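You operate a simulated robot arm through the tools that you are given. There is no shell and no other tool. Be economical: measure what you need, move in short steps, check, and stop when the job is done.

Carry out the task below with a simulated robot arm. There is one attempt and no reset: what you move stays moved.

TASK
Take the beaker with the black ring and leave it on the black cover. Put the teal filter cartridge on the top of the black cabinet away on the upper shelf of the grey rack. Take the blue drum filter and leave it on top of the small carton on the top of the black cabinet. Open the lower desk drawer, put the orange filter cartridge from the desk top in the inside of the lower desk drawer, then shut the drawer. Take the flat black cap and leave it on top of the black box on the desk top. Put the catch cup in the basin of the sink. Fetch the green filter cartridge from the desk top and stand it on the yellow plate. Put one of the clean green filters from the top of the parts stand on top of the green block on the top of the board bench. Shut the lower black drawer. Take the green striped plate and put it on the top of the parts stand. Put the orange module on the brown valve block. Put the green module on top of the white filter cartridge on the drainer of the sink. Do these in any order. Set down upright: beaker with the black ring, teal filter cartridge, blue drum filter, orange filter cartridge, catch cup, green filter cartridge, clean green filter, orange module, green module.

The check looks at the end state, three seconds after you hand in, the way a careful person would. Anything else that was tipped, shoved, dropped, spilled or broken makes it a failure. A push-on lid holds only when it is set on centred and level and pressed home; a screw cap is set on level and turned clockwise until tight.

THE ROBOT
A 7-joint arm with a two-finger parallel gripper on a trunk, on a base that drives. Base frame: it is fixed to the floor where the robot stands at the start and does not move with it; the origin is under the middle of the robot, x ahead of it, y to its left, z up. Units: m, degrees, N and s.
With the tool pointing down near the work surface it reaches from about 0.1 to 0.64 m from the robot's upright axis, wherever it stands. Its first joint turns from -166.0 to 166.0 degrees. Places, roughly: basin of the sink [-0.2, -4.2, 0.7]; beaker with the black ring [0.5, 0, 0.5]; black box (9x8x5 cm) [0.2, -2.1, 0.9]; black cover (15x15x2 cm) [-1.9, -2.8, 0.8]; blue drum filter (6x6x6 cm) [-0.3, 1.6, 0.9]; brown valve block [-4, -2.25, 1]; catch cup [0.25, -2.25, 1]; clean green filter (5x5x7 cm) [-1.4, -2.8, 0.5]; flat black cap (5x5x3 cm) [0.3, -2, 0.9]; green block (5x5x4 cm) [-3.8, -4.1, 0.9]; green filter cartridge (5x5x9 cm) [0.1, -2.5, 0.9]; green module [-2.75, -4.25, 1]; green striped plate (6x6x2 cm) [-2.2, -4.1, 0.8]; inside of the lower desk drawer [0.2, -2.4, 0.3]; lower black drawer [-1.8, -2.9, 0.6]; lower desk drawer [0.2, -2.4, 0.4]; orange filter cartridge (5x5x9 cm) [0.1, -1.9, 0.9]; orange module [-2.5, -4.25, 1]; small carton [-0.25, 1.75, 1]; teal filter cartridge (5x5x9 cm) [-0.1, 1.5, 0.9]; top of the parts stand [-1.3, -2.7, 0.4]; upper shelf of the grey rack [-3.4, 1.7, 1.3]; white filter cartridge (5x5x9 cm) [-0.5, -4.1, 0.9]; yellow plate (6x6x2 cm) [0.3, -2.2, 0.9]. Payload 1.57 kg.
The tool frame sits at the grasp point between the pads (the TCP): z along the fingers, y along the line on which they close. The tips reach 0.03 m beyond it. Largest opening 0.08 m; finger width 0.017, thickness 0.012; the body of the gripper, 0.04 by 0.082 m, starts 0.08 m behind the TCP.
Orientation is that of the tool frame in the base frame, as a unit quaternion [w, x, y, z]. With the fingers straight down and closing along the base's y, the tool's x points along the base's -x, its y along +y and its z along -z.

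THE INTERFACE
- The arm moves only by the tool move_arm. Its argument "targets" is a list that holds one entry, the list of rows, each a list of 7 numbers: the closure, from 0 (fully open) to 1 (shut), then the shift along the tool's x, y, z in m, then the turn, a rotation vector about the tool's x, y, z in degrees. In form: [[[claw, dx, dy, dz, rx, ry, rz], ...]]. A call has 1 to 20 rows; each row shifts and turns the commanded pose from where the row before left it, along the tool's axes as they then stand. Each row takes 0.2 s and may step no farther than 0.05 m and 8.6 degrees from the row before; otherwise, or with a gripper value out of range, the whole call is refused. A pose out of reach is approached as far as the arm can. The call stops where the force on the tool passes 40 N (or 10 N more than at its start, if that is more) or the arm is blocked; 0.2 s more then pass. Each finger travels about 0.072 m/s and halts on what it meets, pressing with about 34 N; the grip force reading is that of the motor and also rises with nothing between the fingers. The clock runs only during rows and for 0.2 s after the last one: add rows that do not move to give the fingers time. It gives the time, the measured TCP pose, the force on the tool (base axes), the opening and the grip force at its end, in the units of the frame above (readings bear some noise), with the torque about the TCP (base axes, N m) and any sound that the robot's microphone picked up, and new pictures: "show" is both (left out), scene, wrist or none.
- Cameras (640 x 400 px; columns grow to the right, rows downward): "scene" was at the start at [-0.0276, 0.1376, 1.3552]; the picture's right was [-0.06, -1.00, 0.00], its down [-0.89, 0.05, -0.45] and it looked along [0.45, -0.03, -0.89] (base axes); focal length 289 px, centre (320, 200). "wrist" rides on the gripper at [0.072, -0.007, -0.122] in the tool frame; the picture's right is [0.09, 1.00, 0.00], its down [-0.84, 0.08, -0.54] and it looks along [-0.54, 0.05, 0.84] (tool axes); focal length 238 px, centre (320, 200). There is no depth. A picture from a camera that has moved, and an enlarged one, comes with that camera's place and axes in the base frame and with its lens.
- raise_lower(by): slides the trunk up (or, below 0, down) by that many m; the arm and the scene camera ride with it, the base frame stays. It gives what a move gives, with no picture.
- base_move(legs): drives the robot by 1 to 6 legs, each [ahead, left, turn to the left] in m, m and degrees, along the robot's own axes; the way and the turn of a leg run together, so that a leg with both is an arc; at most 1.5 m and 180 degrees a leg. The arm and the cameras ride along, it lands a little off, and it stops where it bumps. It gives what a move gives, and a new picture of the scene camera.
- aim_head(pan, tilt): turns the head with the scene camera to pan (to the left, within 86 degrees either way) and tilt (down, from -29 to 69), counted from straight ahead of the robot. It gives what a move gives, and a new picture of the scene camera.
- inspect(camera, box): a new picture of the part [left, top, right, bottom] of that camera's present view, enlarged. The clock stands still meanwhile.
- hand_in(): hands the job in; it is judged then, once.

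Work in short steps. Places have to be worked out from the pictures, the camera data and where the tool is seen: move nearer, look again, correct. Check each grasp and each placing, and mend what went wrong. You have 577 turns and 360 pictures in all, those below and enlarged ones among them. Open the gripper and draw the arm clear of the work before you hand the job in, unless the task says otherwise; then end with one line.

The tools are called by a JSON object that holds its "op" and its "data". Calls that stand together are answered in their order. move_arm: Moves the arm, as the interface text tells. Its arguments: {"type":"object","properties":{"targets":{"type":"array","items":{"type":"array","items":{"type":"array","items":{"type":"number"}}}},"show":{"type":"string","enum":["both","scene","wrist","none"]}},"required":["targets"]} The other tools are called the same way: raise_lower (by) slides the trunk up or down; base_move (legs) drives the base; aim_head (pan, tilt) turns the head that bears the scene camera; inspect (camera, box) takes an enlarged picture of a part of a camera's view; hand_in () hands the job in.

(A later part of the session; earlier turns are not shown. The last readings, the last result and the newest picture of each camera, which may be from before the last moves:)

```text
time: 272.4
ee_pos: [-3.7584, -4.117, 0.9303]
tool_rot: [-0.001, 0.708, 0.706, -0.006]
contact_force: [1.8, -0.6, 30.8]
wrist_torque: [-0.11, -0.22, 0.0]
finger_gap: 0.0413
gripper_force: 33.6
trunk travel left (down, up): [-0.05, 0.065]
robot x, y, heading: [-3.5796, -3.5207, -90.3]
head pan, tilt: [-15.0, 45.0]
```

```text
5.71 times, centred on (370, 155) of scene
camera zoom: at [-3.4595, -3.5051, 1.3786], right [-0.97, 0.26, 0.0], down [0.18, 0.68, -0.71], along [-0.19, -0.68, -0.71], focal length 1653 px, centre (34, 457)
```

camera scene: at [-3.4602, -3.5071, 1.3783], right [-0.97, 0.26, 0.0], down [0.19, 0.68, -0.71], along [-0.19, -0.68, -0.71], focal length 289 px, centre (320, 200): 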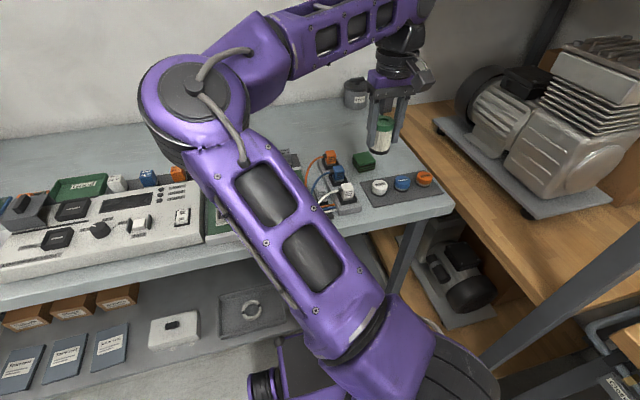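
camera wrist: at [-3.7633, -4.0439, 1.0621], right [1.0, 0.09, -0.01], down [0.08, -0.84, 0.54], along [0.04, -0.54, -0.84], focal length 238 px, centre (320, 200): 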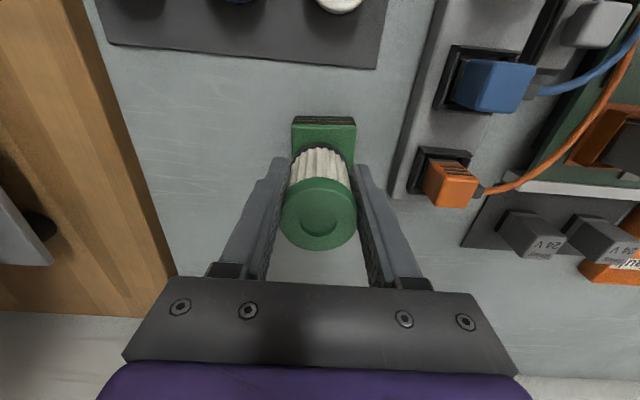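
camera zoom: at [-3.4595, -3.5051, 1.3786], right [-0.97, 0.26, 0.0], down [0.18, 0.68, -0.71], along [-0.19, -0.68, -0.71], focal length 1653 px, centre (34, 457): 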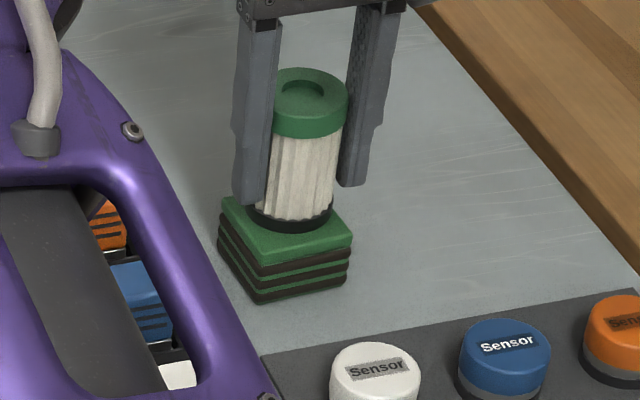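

Contact, but the filter sits about 1 cm toward the back. I lift slightly, shift +y 9 mm and lower again.

{"op": "move_arm", "data": {"targets": [[[0.7, 0, 0, -0.01, 0, 0, 0], [0.7, 0.009, 0, -0.004, 0, 0, 0], [0.7, 0, 0, 0.005, 0, 0, 0], [0.7, 0, 0, 0.004, 0, 0, 0], [0.7, 0, 0, 0.002, 0, 0, 0], [0.7, 0, 0, 0, 0, 0, 0]]], "show": "none"}}

{"op": "inspect", "data": {"camera": "scene", "box": [330, 120, 410, 190]}}

```text
time: 273.8
ee_pos: [-3.7585, -4.1074, 0.9303]
tool_rot: [-0.002, 0.71, 0.704, -0.003]
contact_force: [-0.2, 0.4, 5.7]
wrist_torque: [-0.08, -0.08, 0.02]
finger_gap: 0.0408
gripper_force: 34.1
trunk travel left (down, up): [-0.05, 0.065]
robot x, y, heading: [-3.5792, -3.5203, -90.2]
head pan, tilt: [-15.0, 45.0]
```

```text
5.71 times, centred on (370, 155) of scene
camera zoom: at [-3.4601, -3.5068, 1.3784], right [-0.97, 0.26, 0.0], down [0.19, 0.68, -0.71], along [-0.19, -0.68, -0.71], focal length 1653 px, centre (34, 457)
```

zoom: 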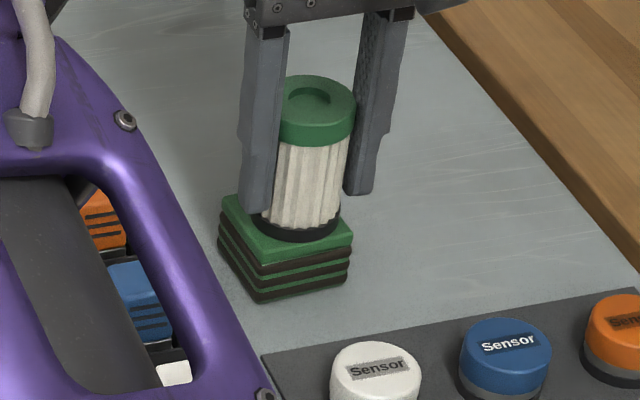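

Good placement with light contact. I open and rise.

{"op": "move_arm", "data": {"targets": [[[0.7, 0, 0, 0.001, 0, 0, 0], [0.55, 0, 0, 0, 0, 0, 0], [0.4, 0, 0, 0, 0, 0, 0], [0.25, 0, 0, 0, 0, 0, 0], [0.25, 0, 0, -0.02, 0, 0, 0], [0.25, 0, 0, -0.04, 0, 0, 0], [0.25, 0, 0, -0.04, 0, 0, 0], [0.25, 0, 0, -0.04, 0, 0, 0], [0.25, 0, 0, 0, 0, 0, 0]]], "show": "scene"}}

```text
time: 275.8
ee_pos: [-3.7574, -4.1064, 1.0686]
tool_rot: [-0.002, 0.709, 0.705, -0.002]
contact_force: [-0.1, -0.9, 1.0]
wrist_torque: [0.01, -0.01, 0.0]
finger_gap: 0.0603
gripper_force: 0.0
trunk travel left (down, up): [-0.05, 0.065]
robot x, y, heading: [-3.5804, -3.5216, -90.4]
head pan, tilt: [-15.0, 45.0]
camera scene: at [-3.4602, -3.5071, 1.3783], right [-0.97, 0.26, 0.0], down [0.19, 0.68, -0.71], along [-0.19, -0.68, -0.71], focal length 289 px, centre (320, 200)
```

scene: 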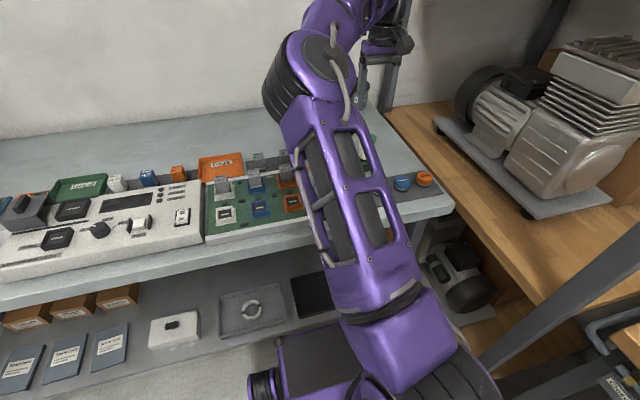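

Released and standing. I retract toward me and strafe left along the bench to the orange module.

{"op": "move_arm", "data": {"targets": [[[0.25, 0.04, 0, -0.02, 0, 0, 0], [0.25, 0.04, 0.02, 0, 0, 0, 0], [0.25, 0.04, 0.02, 0, 0, 0, 0], [0.25, 0.04, 0.02, 0, 0, 0, 0], [0.25, 0.04, 0.02, 0, 0, 0, 0], [0.25, 0, 0.04, 0, 0, 0, 0], [0.25, 0, 0, 0, 0, 0, 0]]], "show": "scene"}}

{"op": "base_move", "data": {"legs": [[0, 0.97, 0.2]]}}

```text
time: 277.4
ee_pos: [-3.636, -3.907, 1.0862]
tool_rot: [-0.001, 0.71, 0.705, -0.002]
contact_force: [-0.1, 0.6, 0.7]
wrist_torque: [0.02, 0.0, -0.05]
finger_gap: 0.0602
gripper_force: 0.2
trunk travel left (down, up): [-0.05, 0.065]
robot x, y, heading: [-3.5792, -3.52, -90.2]
head pan, tilt: [-15.0, 45.0]
camera scene: at [-3.4601, -3.5072, 1.3783], right [-0.97, 0.26, 0.0], down [0.19, 0.68, -0.71], along [-0.19, -0.68, -0.71], focal length 289 px, centre (320, 200)
```

scene: 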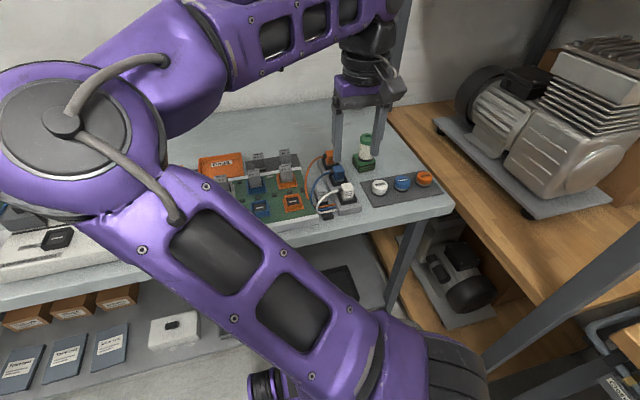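

```text
time: 286.9
ee_pos: [-2.6732, -3.9096, 1.086]
tool_rot: [-0.002, 0.708, 0.706, -0.002]
contact_force: [-0.1, 0.8, 0.5]
wrist_torque: [-0.02, 0.0, 0.01]
finger_gap: 0.0599
gripper_force: 0.2
trunk travel left (down, up): [-0.05, 0.065]
robot x, y, heading: [-2.617, -3.5226, -90.0]
head pan, tilt: [-15.0, 45.0]
camera scene: at [-2.4981, -3.5099, 1.3783], right [-0.97, 0.26, 0.0], down [0.18, 0.68, -0.71], along [-0.18, -0.68, -0.71], focal length 289 px, centre (320, 200)
```

scene: 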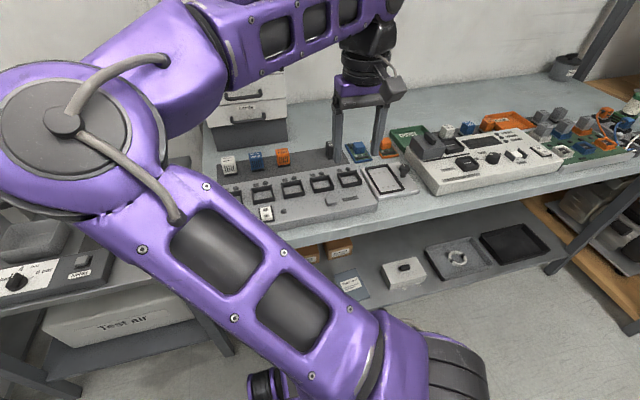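

I move the base 4 cm ahead and put the tool over the orange module.

{"op": "base_move", "data": {"legs": [[0.045, 0, 0]]}}

{"op": "move_arm", "data": {"targets": [[[0.4, -0.04, 0.016, 0, 0, 0, 0], [0.4, -0.04, 0.016, 0, 0, 0, 0], [0.4, -0.04, 0.016, 0, 0, 0, 0], [0.4, -0.04, 0.016, -0.01, 0, 0, 0], [0.4, -0.04, 0.016, 0.01, 0, 0, 0], [0.4, -0.035, 0.016, 0.03, 0, 0, 0], [0.4, 0, 0, 0.03, 0, 0, 0], [0.4, 0, 0, 0, 0, 0, 0]]]}}

```text
time: 287.9
ee_pos: [-2.6733, -3.9534, 1.0859]
tool_rot: [-0.001, 0.709, 0.705, -0.002]
contact_force: [0.2, 0.3, -0.4]
wrist_torque: [-0.01, -0.03, 0.01]
finger_gap: 0.06
gripper_force: 0.1
trunk travel left (down, up): [-0.05, 0.065]
robot x, y, heading: [-2.6171, -3.5693, -90.3]
head pan, tilt: [-15.0, 45.0]
camera scene: at [-2.4982, -3.5538, 1.3783], right [-0.97, 0.26, 0.0], down [0.18, 0.68, -0.71], along [-0.18, -0.68, -0.71], focal length 289 px, centre (320, 200)
```

scene: 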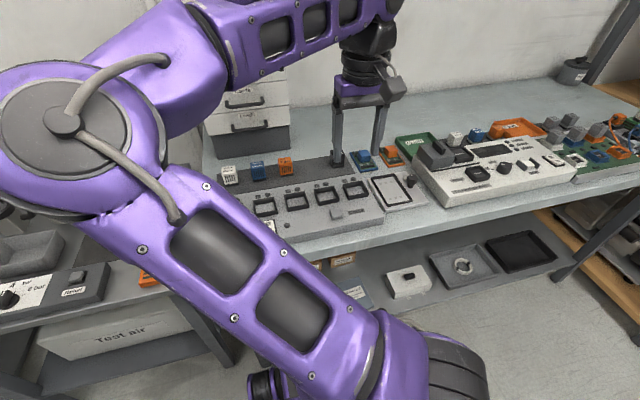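

```text
time: 289.6
ee_pos: [-2.5783, -4.1904, 1.0248]
tool_rot: [-0.002, 0.709, 0.705, -0.001]
contact_force: [0.1, -0.1, 0.0]
wrist_torque: [0.02, 0.0, 0.03]
finger_gap: 0.048
gripper_force: 0.0
trunk travel left (down, up): [-0.05, 0.065]
robot x, y, heading: [-2.6178, -3.5678, -90.0]
head pan, tilt: [-15.0, 45.0]
camera scene: at [-2.4982, -3.554, 1.3783], right [-0.97, 0.26, 0.0], down [0.18, 0.68, -0.71], along [-0.18, -0.68, -0.71], focal length 289 px, centre (320, 200)
camera wrist: at [-2.584, -4.1191, 1.1476], right [1.0, 0.09, -0.01], down [0.08, -0.84, 0.54], along [0.04, -0.54, -0.84], focal length 238 px, centre (320, 200)
```

scene: 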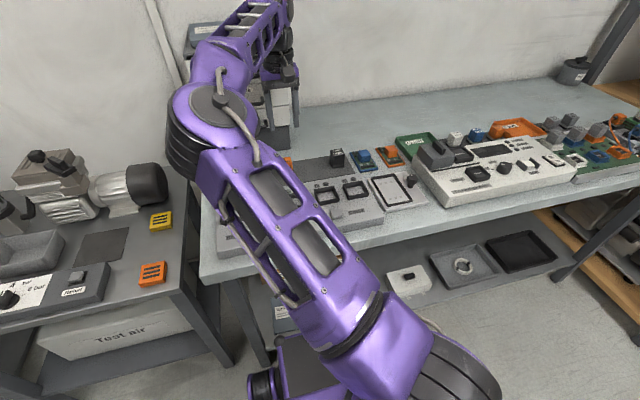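
wrist: 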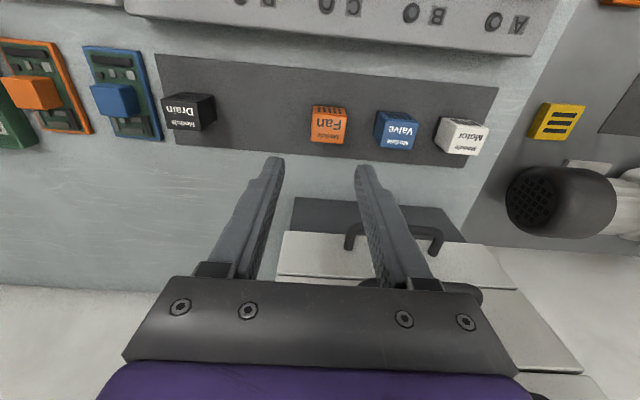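

Orange module ≈(-2.572, -4.194). I correct and descend to 0.94 to verify.

{"op": "move_arm", "data": {"targets": [[[0.35, -0.003, 0.006, 0.03, 0, 0, 0], [0.35, 0, 0, 0.03, 0, 0, 0], [0.35, 0, 0, 0.02, 0, 0, 0], [0.35, 0, 0, 0, 0, 0, 0]]], "show": "none"}}

{"op": "inspect", "data": {"camera": "wrist", "box": [220, 100, 420, 240]}}

```text
time: 290.6
ee_pos: [-2.5729, -4.1927, 0.9451]
tool_rot: [-0.002, 0.709, 0.705, -0.002]
contact_force: [-0.2, 0.0, 0.1]
wrist_torque: [0.02, 0.0, 0.01]
finger_gap: 0.0519
gripper_force: 0.1
trunk travel left (down, up): [-0.05, 0.065]
robot x, y, heading: [-2.6188, -3.565, -90.3]
head pan, tilt: [-15.0, 45.0]
```

```text
2.86 times, centred on (320, 170) of wrist
camera zoom: at [-2.5786, -4.1208, 1.0674], right [1.0, 0.09, -0.01], down [0.08, -0.84, 0.54], along [0.04, -0.54, -0.84], focal length 681 px, centre (320, 286)
```

zoom: 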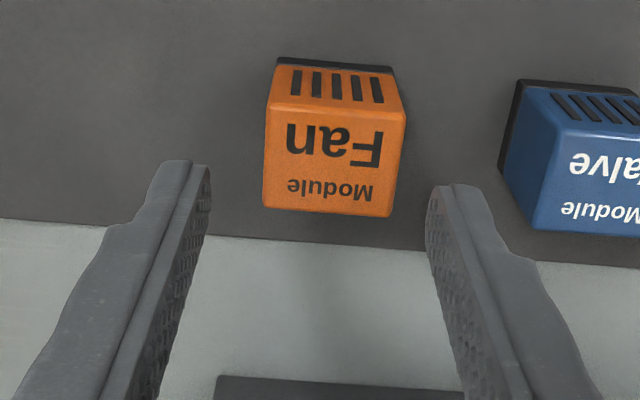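

Small correction (+5 mm y, +2 mm x), then descend to 0.897 and close.

{"op": "move_arm", "data": {"targets": [[[0.35, 0.005, 0.0024, 0.02, 0, 0, 0], [0.35, 0, 0, 0.015, 0, 0, 0], [0.35, 0, 0, 0.012, 0, 0, 0], [0.35, 0, 0, 0, 0, 0, 0], [0.8, 0, 0, 0, 0, 0, 0], [0.8, 0, 0, 0, 0, 0, 0], [0.8, 0, 0, 0, 0, 0, 0]]], "show": "wrist"}}

```text
time: 292.2
ee_pos: [-2.5705, -4.1889, 0.8989]
tool_rot: [-0.002, 0.709, 0.705, -0.002]
contact_force: [-0.3, -0.7, -0.1]
wrist_torque: [-0.02, 0.03, 0.01]
finger_gap: 0.0349
gripper_force: 33.6
trunk travel left (down, up): [-0.05, 0.065]
robot x, y, heading: [-2.6174, -3.5699, -90.2]
head pan, tilt: [-15.0, 45.0]
camera wrist: at [-2.5771, -4.1164, 1.0208], right [1.0, 0.09, -0.01], down [0.08, -0.84, 0.54], along [0.04, -0.54, -0.84], focal length 238 px, centre (320, 200)
```

wrist: 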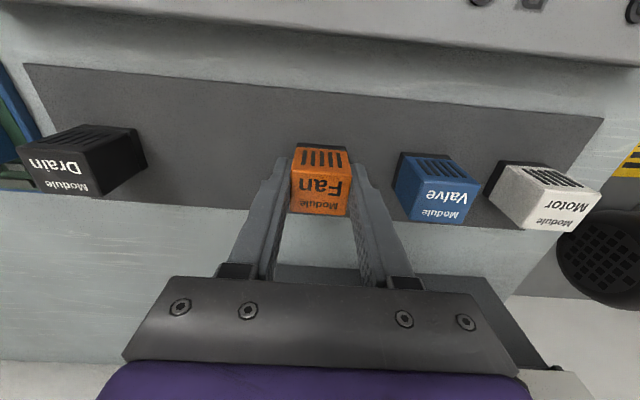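

Gripped (0.035). I lift, pull back, then strafe right to x≈-3.4 and back up toward the valve block.

{"op": "move_arm", "data": {"targets": [[[0.8, 0, 0, -0.03, 0, 0, 0], [0.8, 0, 0, -0.045, 0, 0, 0], [0.8, 0, 0, -0.045, 0, 0, 0], [0.8, 0, 0, -0.045, 0, 0, 0], [0.8, 0.04, 0, -0.02, 0, 0, 0], [0.8, 0.045, 0, 0, 0, 0, 0], [0.8, 0.045, 0, 0, 0, 0, 0], [0.8, 0.045, 0, 0, 0, 0, 0], [0.8, 0.045, 0, 0, 0, 0, 0], [0.8, 0, 0, 0, 0, 0, 0]]], "show": "none"}}

{"op": "base_move", "data": {"legs": [[-0.15, 0, 0], [0, -0.75, 0], [-1.1, 0, 0]]}}

{"op": "aim_head", "data": {"pan": -80, "tilt": 40}}

```text
time: 294.4
ee_pos: [-2.5692, -3.9677, 1.0858]
tool_rot: [-0.001, 0.708, 0.706, -0.002]
contact_force: [-0.3, 0.2, -1.3]
wrist_torque: [0.0, -0.01, -0.01]
finger_gap: 0.0352
gripper_force: 34.0
trunk travel left (down, up): [-0.05, 0.065]
robot x, y, heading: [-2.6177, -3.5694, -90.2]
head pan, tilt: [-15.0, 45.0]
```

```text
time: 308.2
ee_pos: [-3.3082, -2.7132, 1.0849]
tool_rot: [-0.002, 0.709, 0.705, -0.003]
contact_force: [-0.5, -0.2, -0.7]
wrist_torque: [0.02, -0.01, 0.01]
finger_gap: 0.0349
gripper_force: 33.9
trunk travel left (down, up): [-0.05, 0.065]
robot x, y, heading: [-3.3553, -2.3114, -90.1]
head pan, tilt: [-15.0, 45.0]
camera scene: at [-3.2379, -2.2996, 1.3783], right [-0.97, 0.26, 0.0], down [0.18, 0.68, -0.71], along [-0.18, -0.68, -0.71], focal length 289 px, centre (320, 200)
```

scene: 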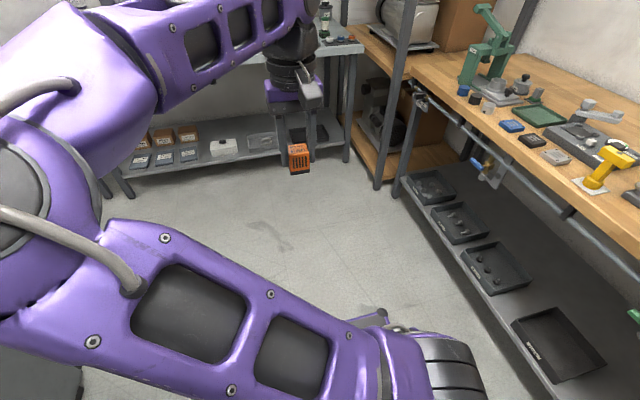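

```text
time: 309.6
ee_pos: [-3.3084, -2.714, 1.0848]
tool_rot: [-0.002, 0.709, 0.705, -0.001]
contact_force: [0.1, -0.4, -0.5]
wrist_torque: [-0.01, 0.0, 0.01]
finger_gap: 0.0352
gripper_force: 33.9
trunk travel left (down, up): [-0.05, 0.065]
robot x, y, heading: [-3.3551, -2.3121, -90.2]
head pan, tilt: [-80.0, 40.0]
camera scene: at [-3.3004, -2.2357, 1.3856], right [-0.17, 0.99, 0.0], down [0.63, 0.11, -0.77], along [-0.75, -0.13, -0.64], focal length 289 px, centre (320, 200)
```

scene: 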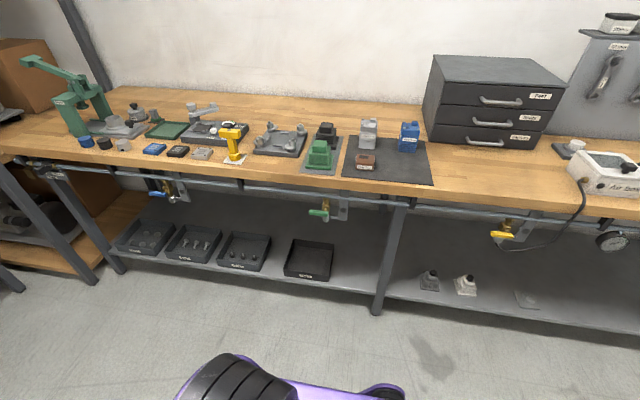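

{"op": "inspect", "data": {"camera": "scene", "box": [290, 100, 450, 200]}}

```text
4.00 times, centred on (370, 150) of scene
camera zoom: at [-3.3004, -2.2357, 1.3856], right [-0.17, 0.99, 0.0], down [0.63, 0.11, -0.77], along [-0.75, -0.13, -0.64], focal length 1157 px, centre (120, 400)
```

zoom: 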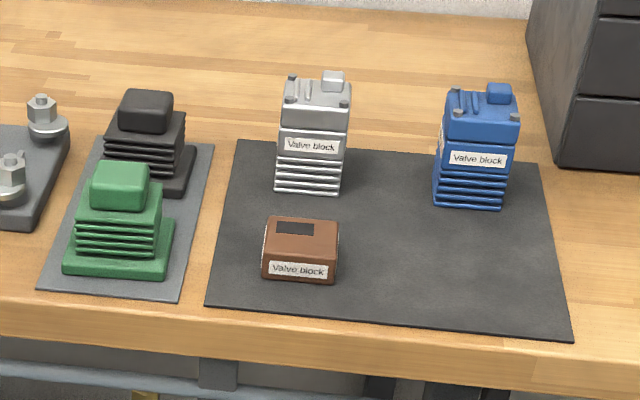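

The brown valve block's top is near (-4.04, -2.227). I strafe closer and swing the arm toward it.

{"op": "base_move", "data": {"legs": [[0, -0.14, 0]]}}

{"op": "move_arm", "data": {"targets": [[[0.8, 0.021, -0.04, -0.003, 0, 0, 0], [0.8, 0.021, -0.04, 0, 0, 0, 0], [0.8, 0.021, -0.04, 0, 0, 0, 0], [0.8, 0.021, -0.04, 0, 0, 0, 0], [0.8, 0.021, -0.04, 0, 0, 0, 0], [0.8, 0.021, -0.04, 0, 0, 0, 0], [0.8, 0.021, -0.04, 0, 0, 0, 0], [0.8, 0.021, -0.04, 0, 0, 0, 0], [0.8, 0.025, -0.04, 0, 0, 0, 0], [0.8, 0.03, -0.035, 0, 0, 0, 0], [0.8, 0.035, -0.03, 0, 0, 0, 0], [0.8, 0, 0, 0, 0, 0, 0]]]}}

```text
time: 311.6
ee_pos: [-3.4469, -2.7132, 1.0845]
tool_rot: [-0.001, 0.709, 0.705, -0.002]
contact_force: [-0.5, -0.1, -0.7]
wrist_torque: [-0.02, -0.01, 0.03]
finger_gap: 0.035
gripper_force: 34.6
trunk travel left (down, up): [-0.05, 0.065]
robot x, y, heading: [-3.4961, -2.312, -90.4]
head pan, tilt: [-80.0, 40.0]
camera scene: at [-3.4394, -2.2353, 1.3856], right [-0.17, 0.99, 0.0], down [0.63, 0.11, -0.77], along [-0.75, -0.13, -0.64], focal length 289 px, centre (320, 200)
```

scene: 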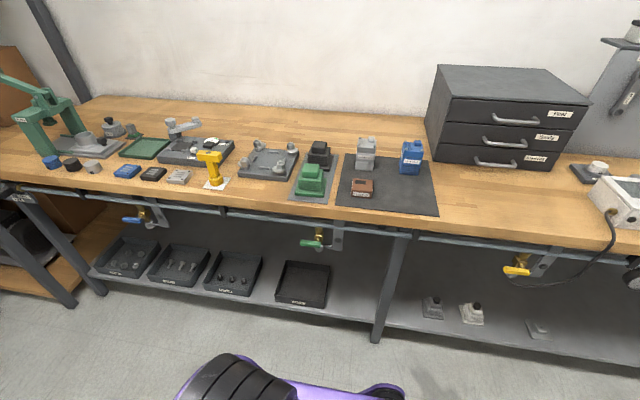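

```text
time: 314.2
ee_pos: [-3.872, -2.4522, 1.0906]
tool_rot: [-0.002, 0.709, 0.705, -0.002]
contact_force: [-0.4, 0.1, -0.9]
wrist_torque: [0.0, -0.02, -0.02]
finger_gap: 0.0349
gripper_force: 34.1
trunk travel left (down, up): [-0.05, 0.065]
robot x, y, heading: [-3.4943, -2.3112, -90.1]
head pan, tilt: [-80.0, 40.0]
camera scene: at [-3.4396, -2.2352, 1.3856], right [-0.17, 0.99, 0.0], down [0.63, 0.11, -0.77], along [-0.75, -0.13, -0.64], focal length 289 px, centre (320, 200)
camera wrist: at [-3.8776, -2.3801, 1.2128], right [1.0, 0.09, -0.01], down [0.08, -0.84, 0.54], along [0.04, -0.54, -0.84], focal length 238 px, centre (320, 200)
```

scene: 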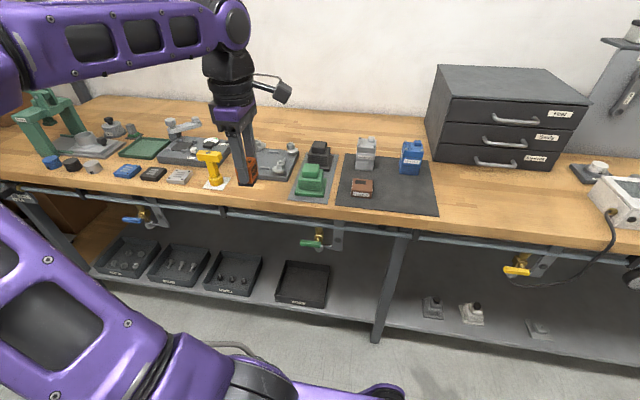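
wrist: 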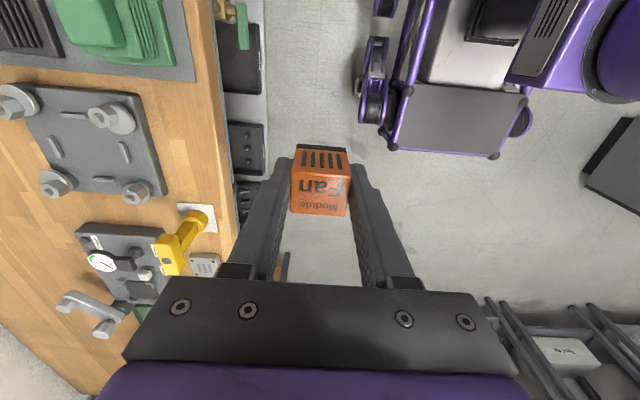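

I inspect the brown block again for triangulation from this base position.

{"op": "inspect", "data": {"camera": "scene", "box": [290, 110, 450, 210]}}

```text
4.00 times, centred on (370, 160) of scene
camera zoom: at [-3.4396, -2.2352, 1.3856], right [-0.17, 0.99, 0.0], down [0.63, 0.11, -0.77], along [-0.75, -0.13, -0.64], focal length 1157 px, centre (120, 360)
```

zoom: 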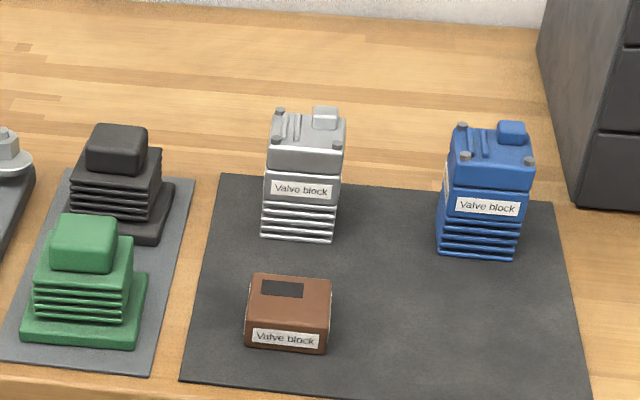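

Position is still uncertain in depth (x −4.05…−4.13). I move the tool closer so the wrist camera sees the block.

{"op": "move_arm", "data": {"targets": [[[0.8, 0.03, -0.03, 0, 0, 0, 0], [0.8, 0.03, -0.03, 0, 0, 0, 0], [0.8, 0.03, -0.03, 0, 0, 0, 0], [0.8, 0.03, -0.03, 0, 0, 0, 0], [0.8, 0.03, -0.03, 0, 0, 0, 0], [0.8, 0, 0, 0, 0, 0, 0]]]}}

```text
time: 315.6
ee_pos: [-4.022, -2.302, 1.0908]
tool_rot: [-0.002, 0.709, 0.705, -0.002]
contact_force: [-0.7, -0.4, -0.8]
wrist_torque: [0.04, -0.04, 0.0]
finger_gap: 0.0353
gripper_force: 34.3
trunk travel left (down, up): [-0.05, 0.065]
robot x, y, heading: [-3.4951, -2.3134, -90.2]
head pan, tilt: [-80.0, 40.0]
camera scene: at [-3.4396, -2.2352, 1.3856], right [-0.17, 0.99, 0.0], down [0.63, 0.11, -0.77], along [-0.75, -0.13, -0.64], focal length 289 px, centre (320, 200)
camera wrist: at [-4.0274, -2.2308, 1.2139], right [1.0, 0.09, -0.01], down [0.08, -0.84, 0.54], along [0.04, -0.54, -0.84], focal length 238 px, centre (320, 200)
```

scene: 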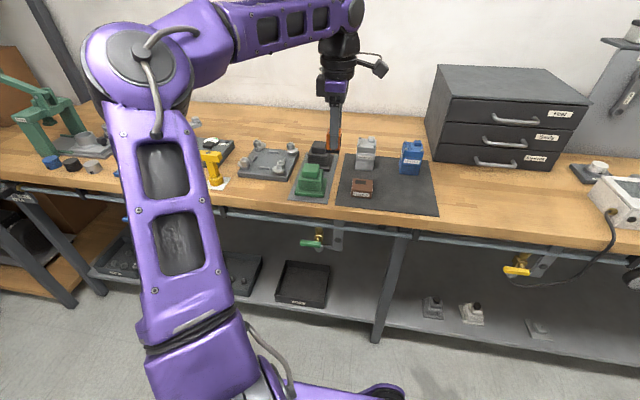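
wrist: 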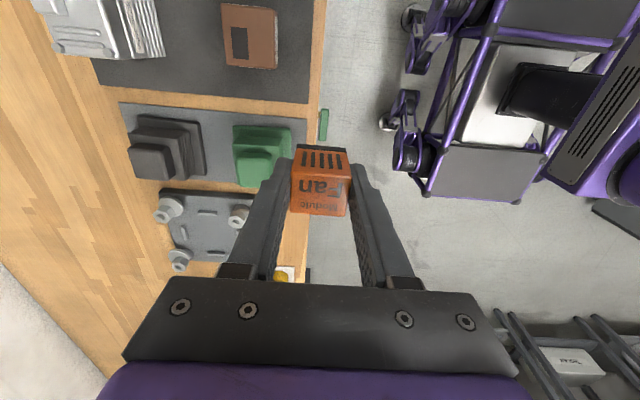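

Brown block top ≈(-4.112, -2.227, 0.887). I shift the base 6 cm closer and move over it.

{"op": "base_move", "data": {"legs": [[0, -0.06, 0]]}}

{"op": "move_arm", "data": {"targets": [[[0.8, 0.03, -0.012, 0, 0, 0, 0], [0.8, 0.03, -0.012, 0.02, 0, 0, 0], [0.8, 0.015, -0.006, 0.03, 0, 0, 0], [0.8, 0, 0, 0.03, 0, 0, 0], [0.8, 0, 0, 0, 0, 0, 0]]]}}

```text
time: 316.8
ee_pos: [-4.082, -2.3028, 1.0916]
tool_rot: [-0.002, 0.708, 0.706, -0.002]
contact_force: [1.0, -0.4, -0.7]
wrist_torque: [-0.02, 0.01, -0.03]
finger_gap: 0.0351
gripper_force: 33.3
trunk travel left (down, up): [-0.05, 0.065]
robot x, y, heading: [-3.5575, -2.309, -90.2]
head pan, tilt: [-80.0, 40.0]
camera scene: at [-3.4992, -2.2352, 1.3856], right [-0.17, 0.99, 0.0], down [0.63, 0.11, -0.77], along [-0.75, -0.13, -0.64], focal length 289 px, centre (320, 200)
```

scene: 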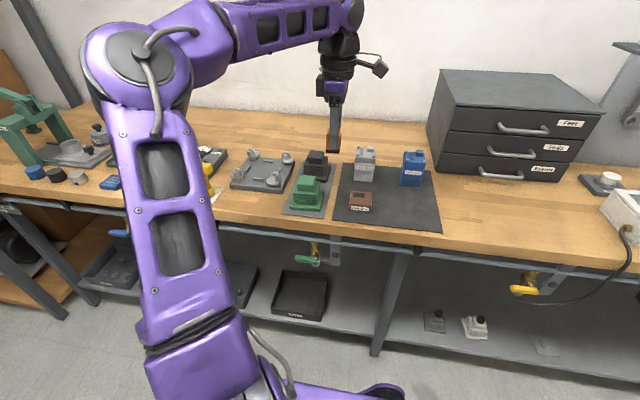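

```text
time: 318.0
ee_pos: [-4.1114, -2.2288, 1.0132]
tool_rot: [-0.002, 0.709, 0.706, -0.002]
contact_force: [0.5, -0.3, -1.0]
wrist_torque: [-0.02, 0.0, 0.0]
finger_gap: 0.0349
gripper_force: 34.4
trunk travel left (down, up): [-0.05, 0.065]
robot x, y, heading: [-3.5592, -2.3146, -90.4]
head pan, tilt: [-80.0, 40.0]
camera scene: at [-3.4993, -2.2352, 1.3856], right [-0.17, 0.99, 0.0], down [0.63, 0.11, -0.77], along [-0.75, -0.13, -0.64], focal length 289 px, centre (320, 200)
camera wrist: at [-4.1168, -2.1554, 1.1344], right [1.0, 0.09, -0.01], down [0.08, -0.84, 0.54], along [0.04, -0.54, -0.84], focal length 238 px, centre (320, 200)
```

scene: 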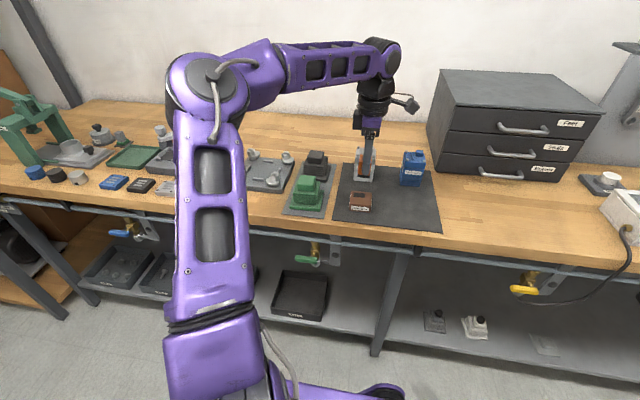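
wrist: 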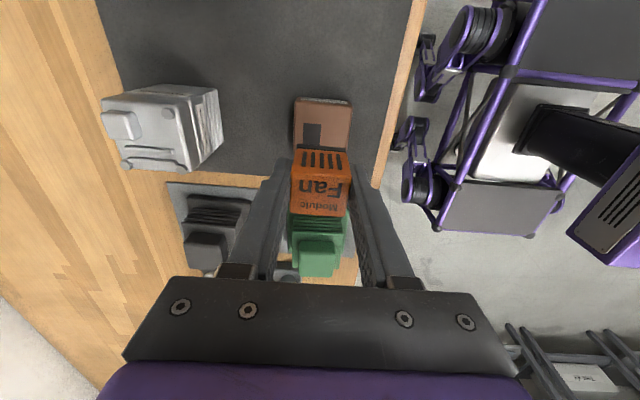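

Aligned within 3 mm. I descend to about 3 cm above the block and check.

{"op": "move_arm", "data": {"targets": [[[0.8, -0.001, -0.001, 0.03, 0, 0, 0], [0.8, 0, 0, 0.03, 0, 0, 0], [0.8, 0, 0, 0, 0, 0, 0], [0.8, 0, 0, 0, 0, 0, 0]]], "show": "wrist"}}

{"op": "inspect", "data": {"camera": "scene", "box": [310, 140, 430, 220]}}

```text
time: 319.0
ee_pos: [-4.1134, -2.2299, 0.9524]
tool_rot: [-0.001, 0.709, 0.705, -0.002]
contact_force: [0.0, -1.4, -1.3]
wrist_torque: [0.02, -0.01, 0.01]
finger_gap: 0.0351
gripper_force: 34.2
trunk travel left (down, up): [-0.05, 0.065]
robot x, y, heading: [-3.557, -2.3115, -90.4]
head pan, tilt: [-80.0, 40.0]
camera wrist: at [-4.1183, -2.1567, 1.0742], right [1.0, 0.09, -0.01], down [0.08, -0.84, 0.54], along [0.04, -0.54, -0.84], focal length 238 px, centre (320, 200)
```

wrist: 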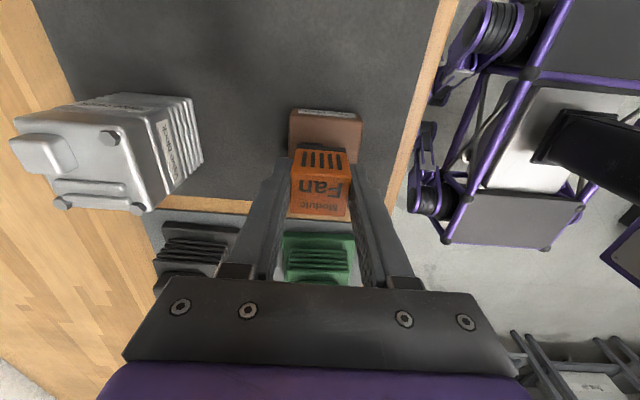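

```text
5.00 times, centred on (370, 180) of scene
camera zoom: at [-3.4993, -2.2351, 1.3856], right [-0.17, 0.99, 0.0], down [0.63, 0.11, -0.77], along [-0.75, -0.13, -0.64], focal length 1447 px, centre (70, 300)
```

zoom: 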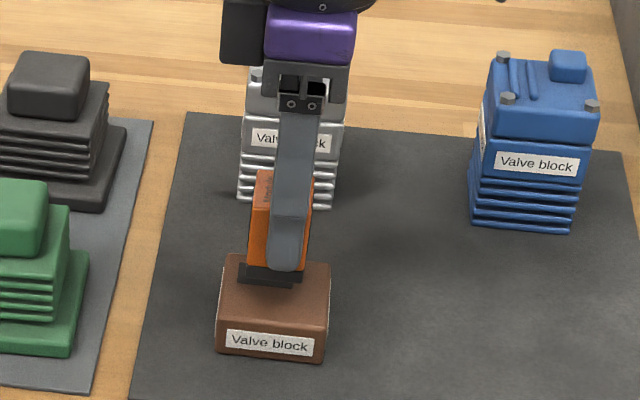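

I lower 1 cm and compare again.

{"op": "move_arm", "data": {"targets": [[[0.8, 0, 0, 0.01, 0, 0, 0], [0.8, 0, 0, 0, 0, 0, 0], [0.8, 0, 0, 0, 0, 0, 0]]], "show": "none"}}

{"op": "inspect", "data": {"camera": "scene", "box": [310, 140, 430, 220]}}

```text
time: 319.8
ee_pos: [-4.1125, -2.2282, 0.9422]
tool_rot: [-0.002, 0.709, 0.705, -0.002]
contact_force: [-0.7, -0.2, -0.6]
wrist_torque: [-0.01, -0.04, -0.02]
finger_gap: 0.0353
gripper_force: 34.0
trunk travel left (down, up): [-0.05, 0.065]
robot x, y, heading: [-3.5534, -2.3102, -89.9]
head pan, tilt: [-80.0, 40.0]
```

```text
5.00 times, centred on (370, 180) of scene
camera zoom: at [-3.4993, -2.2351, 1.3856], right [-0.17, 0.99, 0.0], down [0.63, 0.11, -0.77], along [-0.75, -0.13, -0.64], focal length 1447 px, centre (70, 300)
```

zoom: 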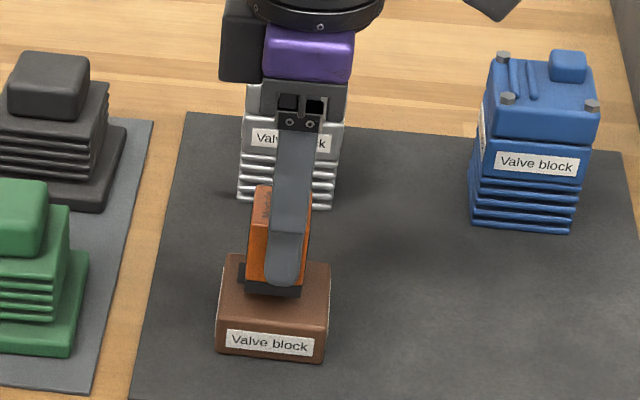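

Continue down in 4 mm steps until contact.

{"op": "move_arm", "data": {"targets": [[[0.8, 0, 0, 0.004, 0, 0, 0], [0.8, 0, 0, 0.004, 0, 0, 0], [0.8, 0, 0, 0, 0, 0, 0]]], "show": "none"}}

{"op": "inspect", "data": {"camera": "scene", "box": [310, 140, 430, 220]}}

```text
time: 320.6
ee_pos: [-4.1136, -2.2288, 0.9362]
tool_rot: [-0.003, 0.709, 0.705, -0.002]
contact_force: [-1.3, -0.1, 8.9]
wrist_torque: [-0.05, -0.12, 0.0]
finger_gap: 0.035
gripper_force: 33.8
trunk travel left (down, up): [-0.05, 0.065]
robot x, y, heading: [-3.5544, -2.3094, -89.6]
head pan, tilt: [-80.0, 40.0]
```

```text
5.00 times, centred on (370, 180) of scene
camera zoom: at [-3.4987, -2.2352, 1.3857], right [-0.17, 0.99, 0.0], down [0.63, 0.11, -0.77], along [-0.76, -0.13, -0.64], focal length 1447 px, centre (70, 300)
```

zoom: 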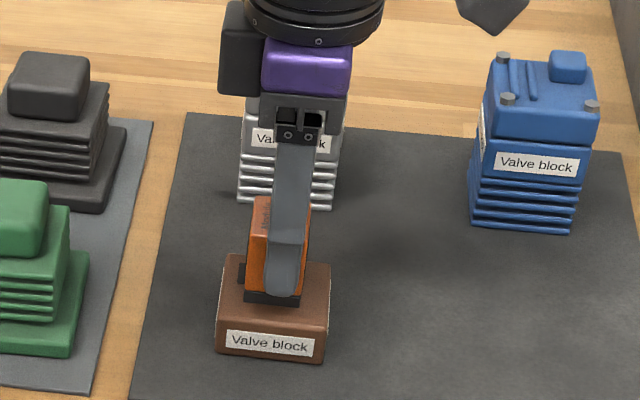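

Contact, centred on the block. I open and rise.

{"op": "move_arm", "data": {"targets": [[[0.8, 0, 0, 0.001, 0, 0, 0], [0.6, 0, 0, -0.001, 0, 0, 0], [0.45, 0, 0, 0, 0, 0, 0], [0.35, 0, 0, 0, 0, 0, 0], [0.35, 0, 0, -0.02, 0, 0, 0], [0.35, 0, 0, -0.04, 0, 0, 0], [0.35, 0, 0, -0.04, 0, 0, 0], [0.35, 0, 0, -0.04, 0, 0, 0], [0.35, 0, 0, 0, 0, 0, 0]]], "show": "none"}}

{"op": "inspect", "data": {"camera": "scene", "box": [310, 120, 430, 220]}}

```text
time: 322.6
ee_pos: [-4.1125, -2.2287, 1.0751]
tool_rot: [-0.002, 0.709, 0.705, -0.002]
contact_force: [-0.6, 0.2, 1.0]
wrist_torque: [0.01, 0.0, 0.01]
finger_gap: 0.0521
gripper_force: 0.1
trunk travel left (down, up): [-0.05, 0.065]
robot x, y, heading: [-3.5541, -2.3094, -89.8]
head pan, tilt: [-80.0, 40.0]
```

```text
4.00 times, centred on (370, 170) of scene
camera zoom: at [-3.4992, -2.2351, 1.3856], right [-0.17, 0.99, 0.0], down [0.63, 0.11, -0.77], along [-0.75, -0.13, -0.64], focal length 1157 px, centre (120, 320)
```

zoom: 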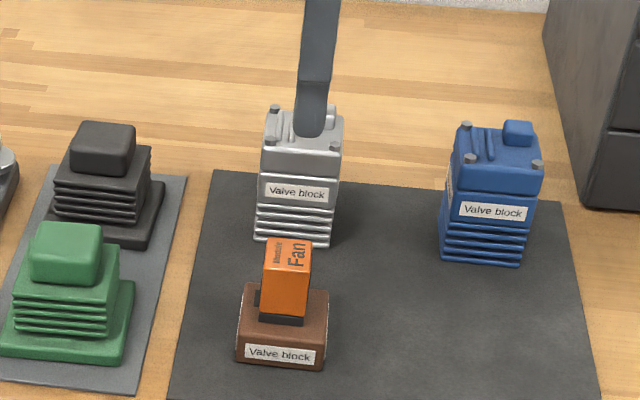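

Orange module placed. I stow the arm at the front and then look north toward the rack and cabinet.

{"op": "move_arm", "data": {"targets": [[[0, -0.01, 0.045, -0.01, 0, 0, 0], [0, -0.02, 0.045, 0, 0, 0, 0], [0, -0.02, 0.045, 0, 0, 0, 0], [0, -0.02, 0.045, 0, 0, 0, 0], [0, -0.02, 0.045, 0, 0, 0, 0], [0, -0.03, 0.04, 0, 0, 0, 0], [0, -0.03, 0.04, 0, 0, 0, 0], [0, -0.04, 0.03, 0, 0, 0, 0], [0, -0.04, 0.03, 0, 0, 0, 0], [0, -0.04, 0.03, 0, 0, 0, 0], [0, -0.04, 0.02, 0, 0, 0, 0], [0, -0.04, 0.02, 0, 0, 0, 0], [0, 0, 0, 0, 0, 0, 0]]], "show": "none"}}

{"op": "base_move", "data": {"legs": [[0, 0.45, 0], [0, 0, 90], [0, 0, 90]]}}

{"op": "aim_head", "data": {"pan": 20, "tilt": 30}}

```text
time: 325.4
ee_pos: [-3.6791, -2.5802, 1.0809]
tool_rot: [-0.001, 0.708, 0.706, -0.002]
contact_force: [-0.4, -1.2, 0.0]
wrist_torque: [0.0, -0.01, 0.02]
finger_gap: 0.08
gripper_force: 0.1
trunk travel left (down, up): [-0.05, 0.065]
robot x, y, heading: [-3.5539, -2.3111, -90.0]
head pan, tilt: [-80.0, 40.0]
```

```text
time: 338.2
ee_pos: [-2.9736, -2.0454, 1.0815]
tool_rot: [0.001, -0.702, 0.712, -0.002]
contact_force: [-0.3, 0.0, 0.5]
wrist_torque: [0.02, 0.03, 0.01]
finger_gap: 0.08
gripper_force: 0.1
trunk travel left (down, up): [-0.05, 0.065]
robot x, y, heading: [-3.0978, -2.313, 89.5]
head pan, tilt: [-80.0, 40.0]
camera scene: at [-3.1572, -2.386, 1.3856], right [0.16, -0.99, 0.0], down [-0.63, -0.1, -0.77], along [0.76, 0.12, -0.64], focal length 289 px, centre (320, 200)
```

scene: 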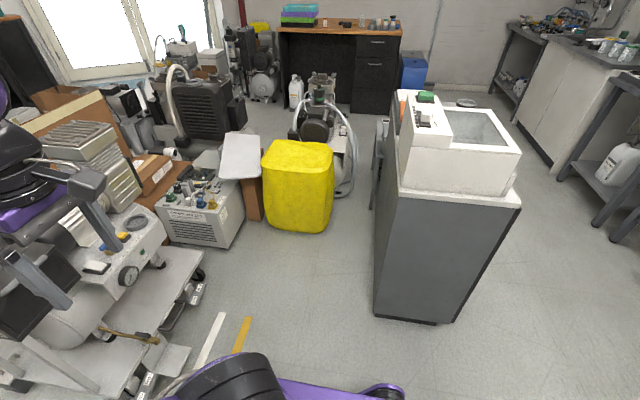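

```text
time: 339.9
ee_pos: [-2.9737, -2.0453, 1.0811]
tool_rot: [0.002, -0.702, 0.712, -0.001]
contact_force: [0.0, -0.4, -0.6]
wrist_torque: [0.01, -0.04, 0.03]
finger_gap: 0.0798
gripper_force: 0.1
trunk travel left (down, up): [-0.05, 0.065]
robot x, y, heading: [-3.1003, -2.3143, 89.3]
head pan, tilt: [20.0, 30.0]
camera scene: at [-3.271, -2.3145, 1.4009], right [0.94, 0.33, 0.0], down [0.17, -0.47, -0.87], along [-0.29, 0.82, -0.5], focal length 289 px, centre (320, 200)
```

scene: 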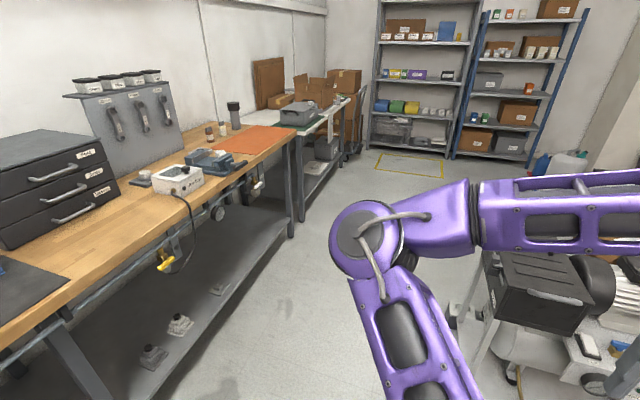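

The racks are to the north; the direct route is cluttered, so I do the desk tasks first. I go back south and east along the aisle.

{"op": "base_move", "data": {"legs": [[-1.08, 0, 0.5], [0, 0, -90], [1.3, -0.05, 0], [1.35, 0, 0]]}}

```text
time: 362.0
ee_pos: [-0.167, -3.5677, 1.0818]
tool_rot: [0.0, 0.002, 1.0, -0.003]
contact_force: [0.6, 0.0, -0.7]
wrist_torque: [0.03, 0.0, 0.03]
finger_gap: 0.0799
gripper_force: 0.0
trunk travel left (down, up): [-0.05, 0.065]
robot x, y, heading: [-0.4328, -3.4405, 0.1]
head pan, tilt: [20.0, 30.0]
camera scene: at [-0.4402, -3.273, 1.401], right [0.34, -0.94, 0.0], down [-0.47, -0.17, -0.87], along [0.81, 0.3, -0.5], focal length 289 px, centre (320, 200)
```

scene: 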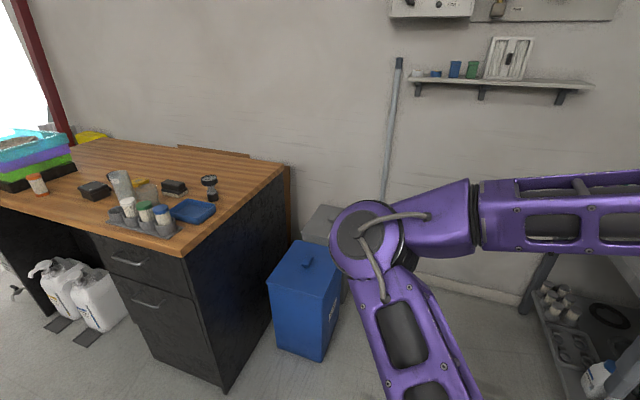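

I turn to face north with the desk on my right, and drive alongside.

{"op": "base_move", "data": {"legs": [[0, 0, 90], [1.1, 0, 0]]}}

{"op": "aim_head", "data": {"pan": -80, "tilt": 40}}

```text
time: 371.5
ee_pos: [-0.294, -2.0835, 1.0823]
tool_rot: [0.001, -0.7, 0.714, -0.002]
contact_force: [-0.1, -0.4, -0.5]
wrist_torque: [0.03, -0.01, -0.02]
finger_gap: 0.0802
gripper_force: 0.1
trunk travel left (down, up): [-0.05, 0.065]
robot x, y, heading: [-0.417, -2.3477, 89.1]
head pan, tilt: [20.0, 30.0]
camera scene: at [-0.5923, -2.352, 1.401], right [0.95, 0.33, 0.0], down [0.16, -0.47, -0.87], along [-0.28, 0.82, -0.5], focal length 289 px, centre (320, 200)
```

scene: 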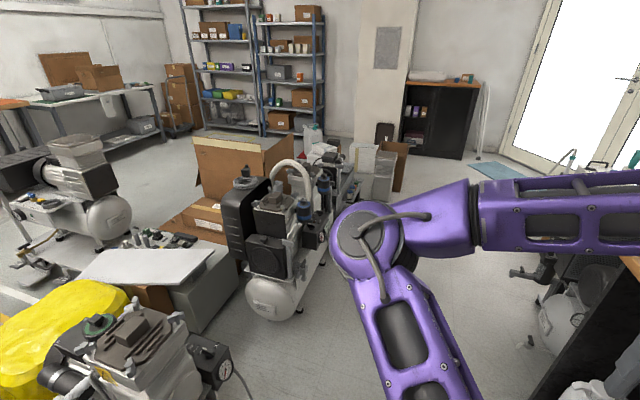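

```text
time: 373.3
ee_pos: [-0.2945, -2.0843, 1.0814]
tool_rot: [0.002, -0.7, 0.714, -0.003]
contact_force: [0.2, -1.0, 0.8]
wrist_torque: [0.02, 0.03, 0.0]
finger_gap: 0.0798
gripper_force: 0.0
trunk travel left (down, up): [-0.05, 0.065]
robot x, y, heading: [-0.4213, -2.3491, 89.1]
head pan, tilt: [-80.0, 40.0]
camera scene: at [-0.4788, -2.424, 1.3856], right [0.16, -0.99, 0.0], down [-0.63, -0.1, -0.77], along [0.76, 0.12, -0.64], focal length 289 px, centre (320, 200)
```

scene: 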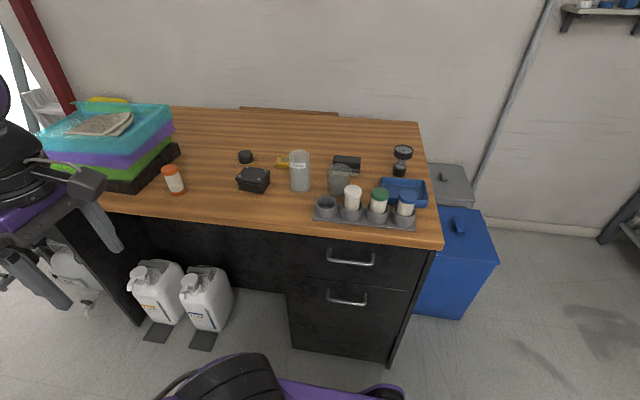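

{"op": "inspect", "data": {"camera": "scene", "box": [220, 130, 440, 250]}}

```text
2.91 times, centred on (330, 190) of scene
camera zoom: at [-0.4788, -2.424, 1.3856], right [0.16, -0.99, 0.0], down [-0.63, -0.1, -0.77], along [0.76, 0.12, -0.64], focal length 842 px, centre (291, 229)
```

zoom: 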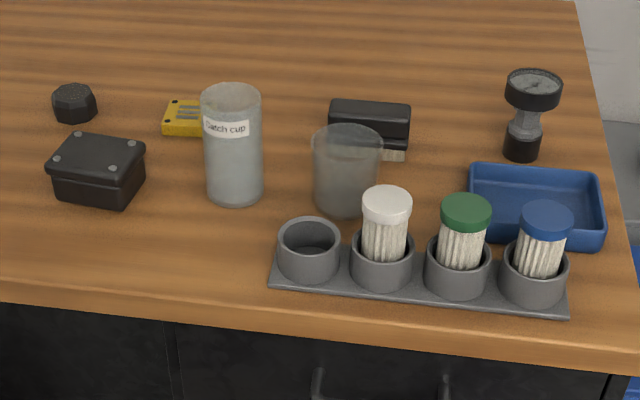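

Layout is clear: catch cup, yellow plate behind it, cap, black box and the green cartridge in a holder. Start with the catch cup: I strafe 0.12 closer and bring the tool over it.

{"op": "base_move", "data": {"legs": [[0, -0.12, 0.9]]}}

{"op": "move_arm", "data": {"targets": [[[0, 0.02, -0.045, 0, 0, 0, 0], [0, 0.02, -0.045, 0, 0, 0, 0], [0, 0.02, -0.045, 0, 0, 0, 0], [0, 0.02, -0.045, 0, 0, 0, 0], [0, 0.02, -0.045, 0, 0, 0, 0], [0, 0.02, -0.045, 0, 0, 0, 0], [0, 0.02, -0.045, 0, 0, 0, 0], [0, 0.02, -0.045, 0, 0, 0, 0], [0, 0, 0, 0, 0, 0, 0]]]}}

```text
time: 375.1
ee_pos: [-0.1779, -2.0827, 1.0828]
tool_rot: [0.001, -0.706, 0.708, -0.002]
contact_force: [-0.5, 0.6, 0.2]
wrist_torque: [0.0, 0.02, 0.02]
finger_gap: 0.08
gripper_force: 0.1
trunk travel left (down, up): [-0.05, 0.065]
robot x, y, heading: [-0.3022, -2.3536, 89.9]
head pan, tilt: [-80.0, 40.0]
camera scene: at [-0.3584, -2.426, 1.3856], right [0.17, -0.98, 0.0], down [-0.63, -0.11, -0.77], along [0.75, 0.13, -0.64], focal length 289 px, centre (320, 200)
```

scene: 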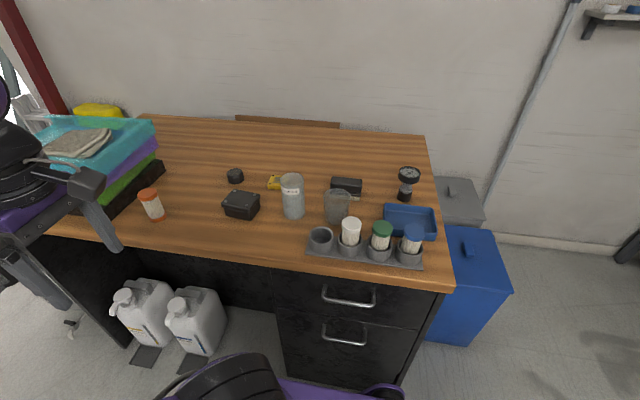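

```text
time: 377.1
ee_pos: [0.181, -2.245, 1.0823]
tool_rot: [0.003, -0.706, 0.708, -0.001]
contact_force: [-0.1, -0.1, 0.2]
wrist_torque: [0.0, -0.01, -0.02]
finger_gap: 0.0799
gripper_force: 0.0
trunk travel left (down, up): [-0.05, 0.065]
robot x, y, heading: [-0.3027, -2.3484, 90.0]
head pan, tilt: [-80.0, 40.0]
camera scene: at [-0.3582, -2.4261, 1.3856], right [0.17, -0.98, 0.0], down [-0.63, -0.11, -0.77], along [0.75, 0.13, -0.64], focal length 289 px, centre (320, 200)
camera wrist: at [0.1874, -2.3173, 1.2045], right [-1.0, -0.09, -0.01], down [-0.08, 0.84, 0.54], along [-0.04, 0.54, -0.84], focal length 238 px, centre (320, 200)
```

scene: 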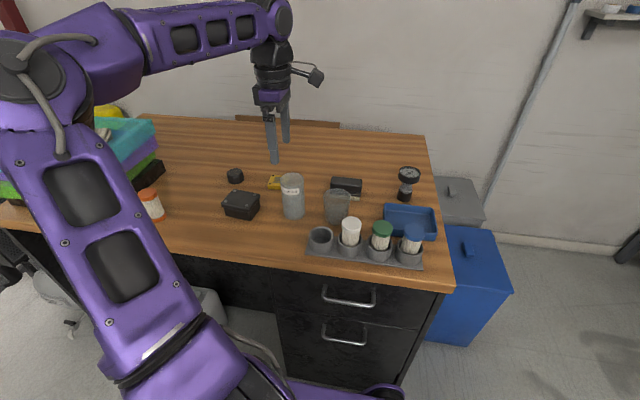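
wrist: 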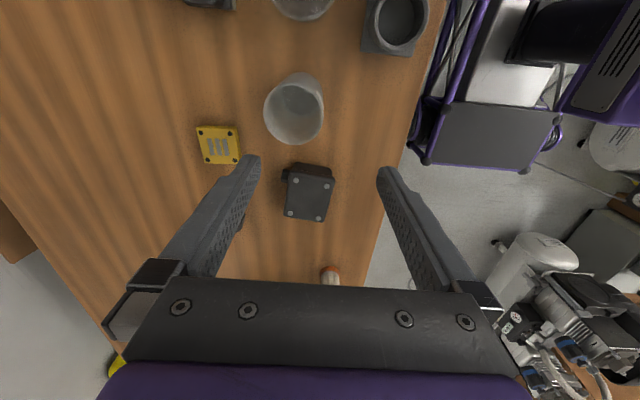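

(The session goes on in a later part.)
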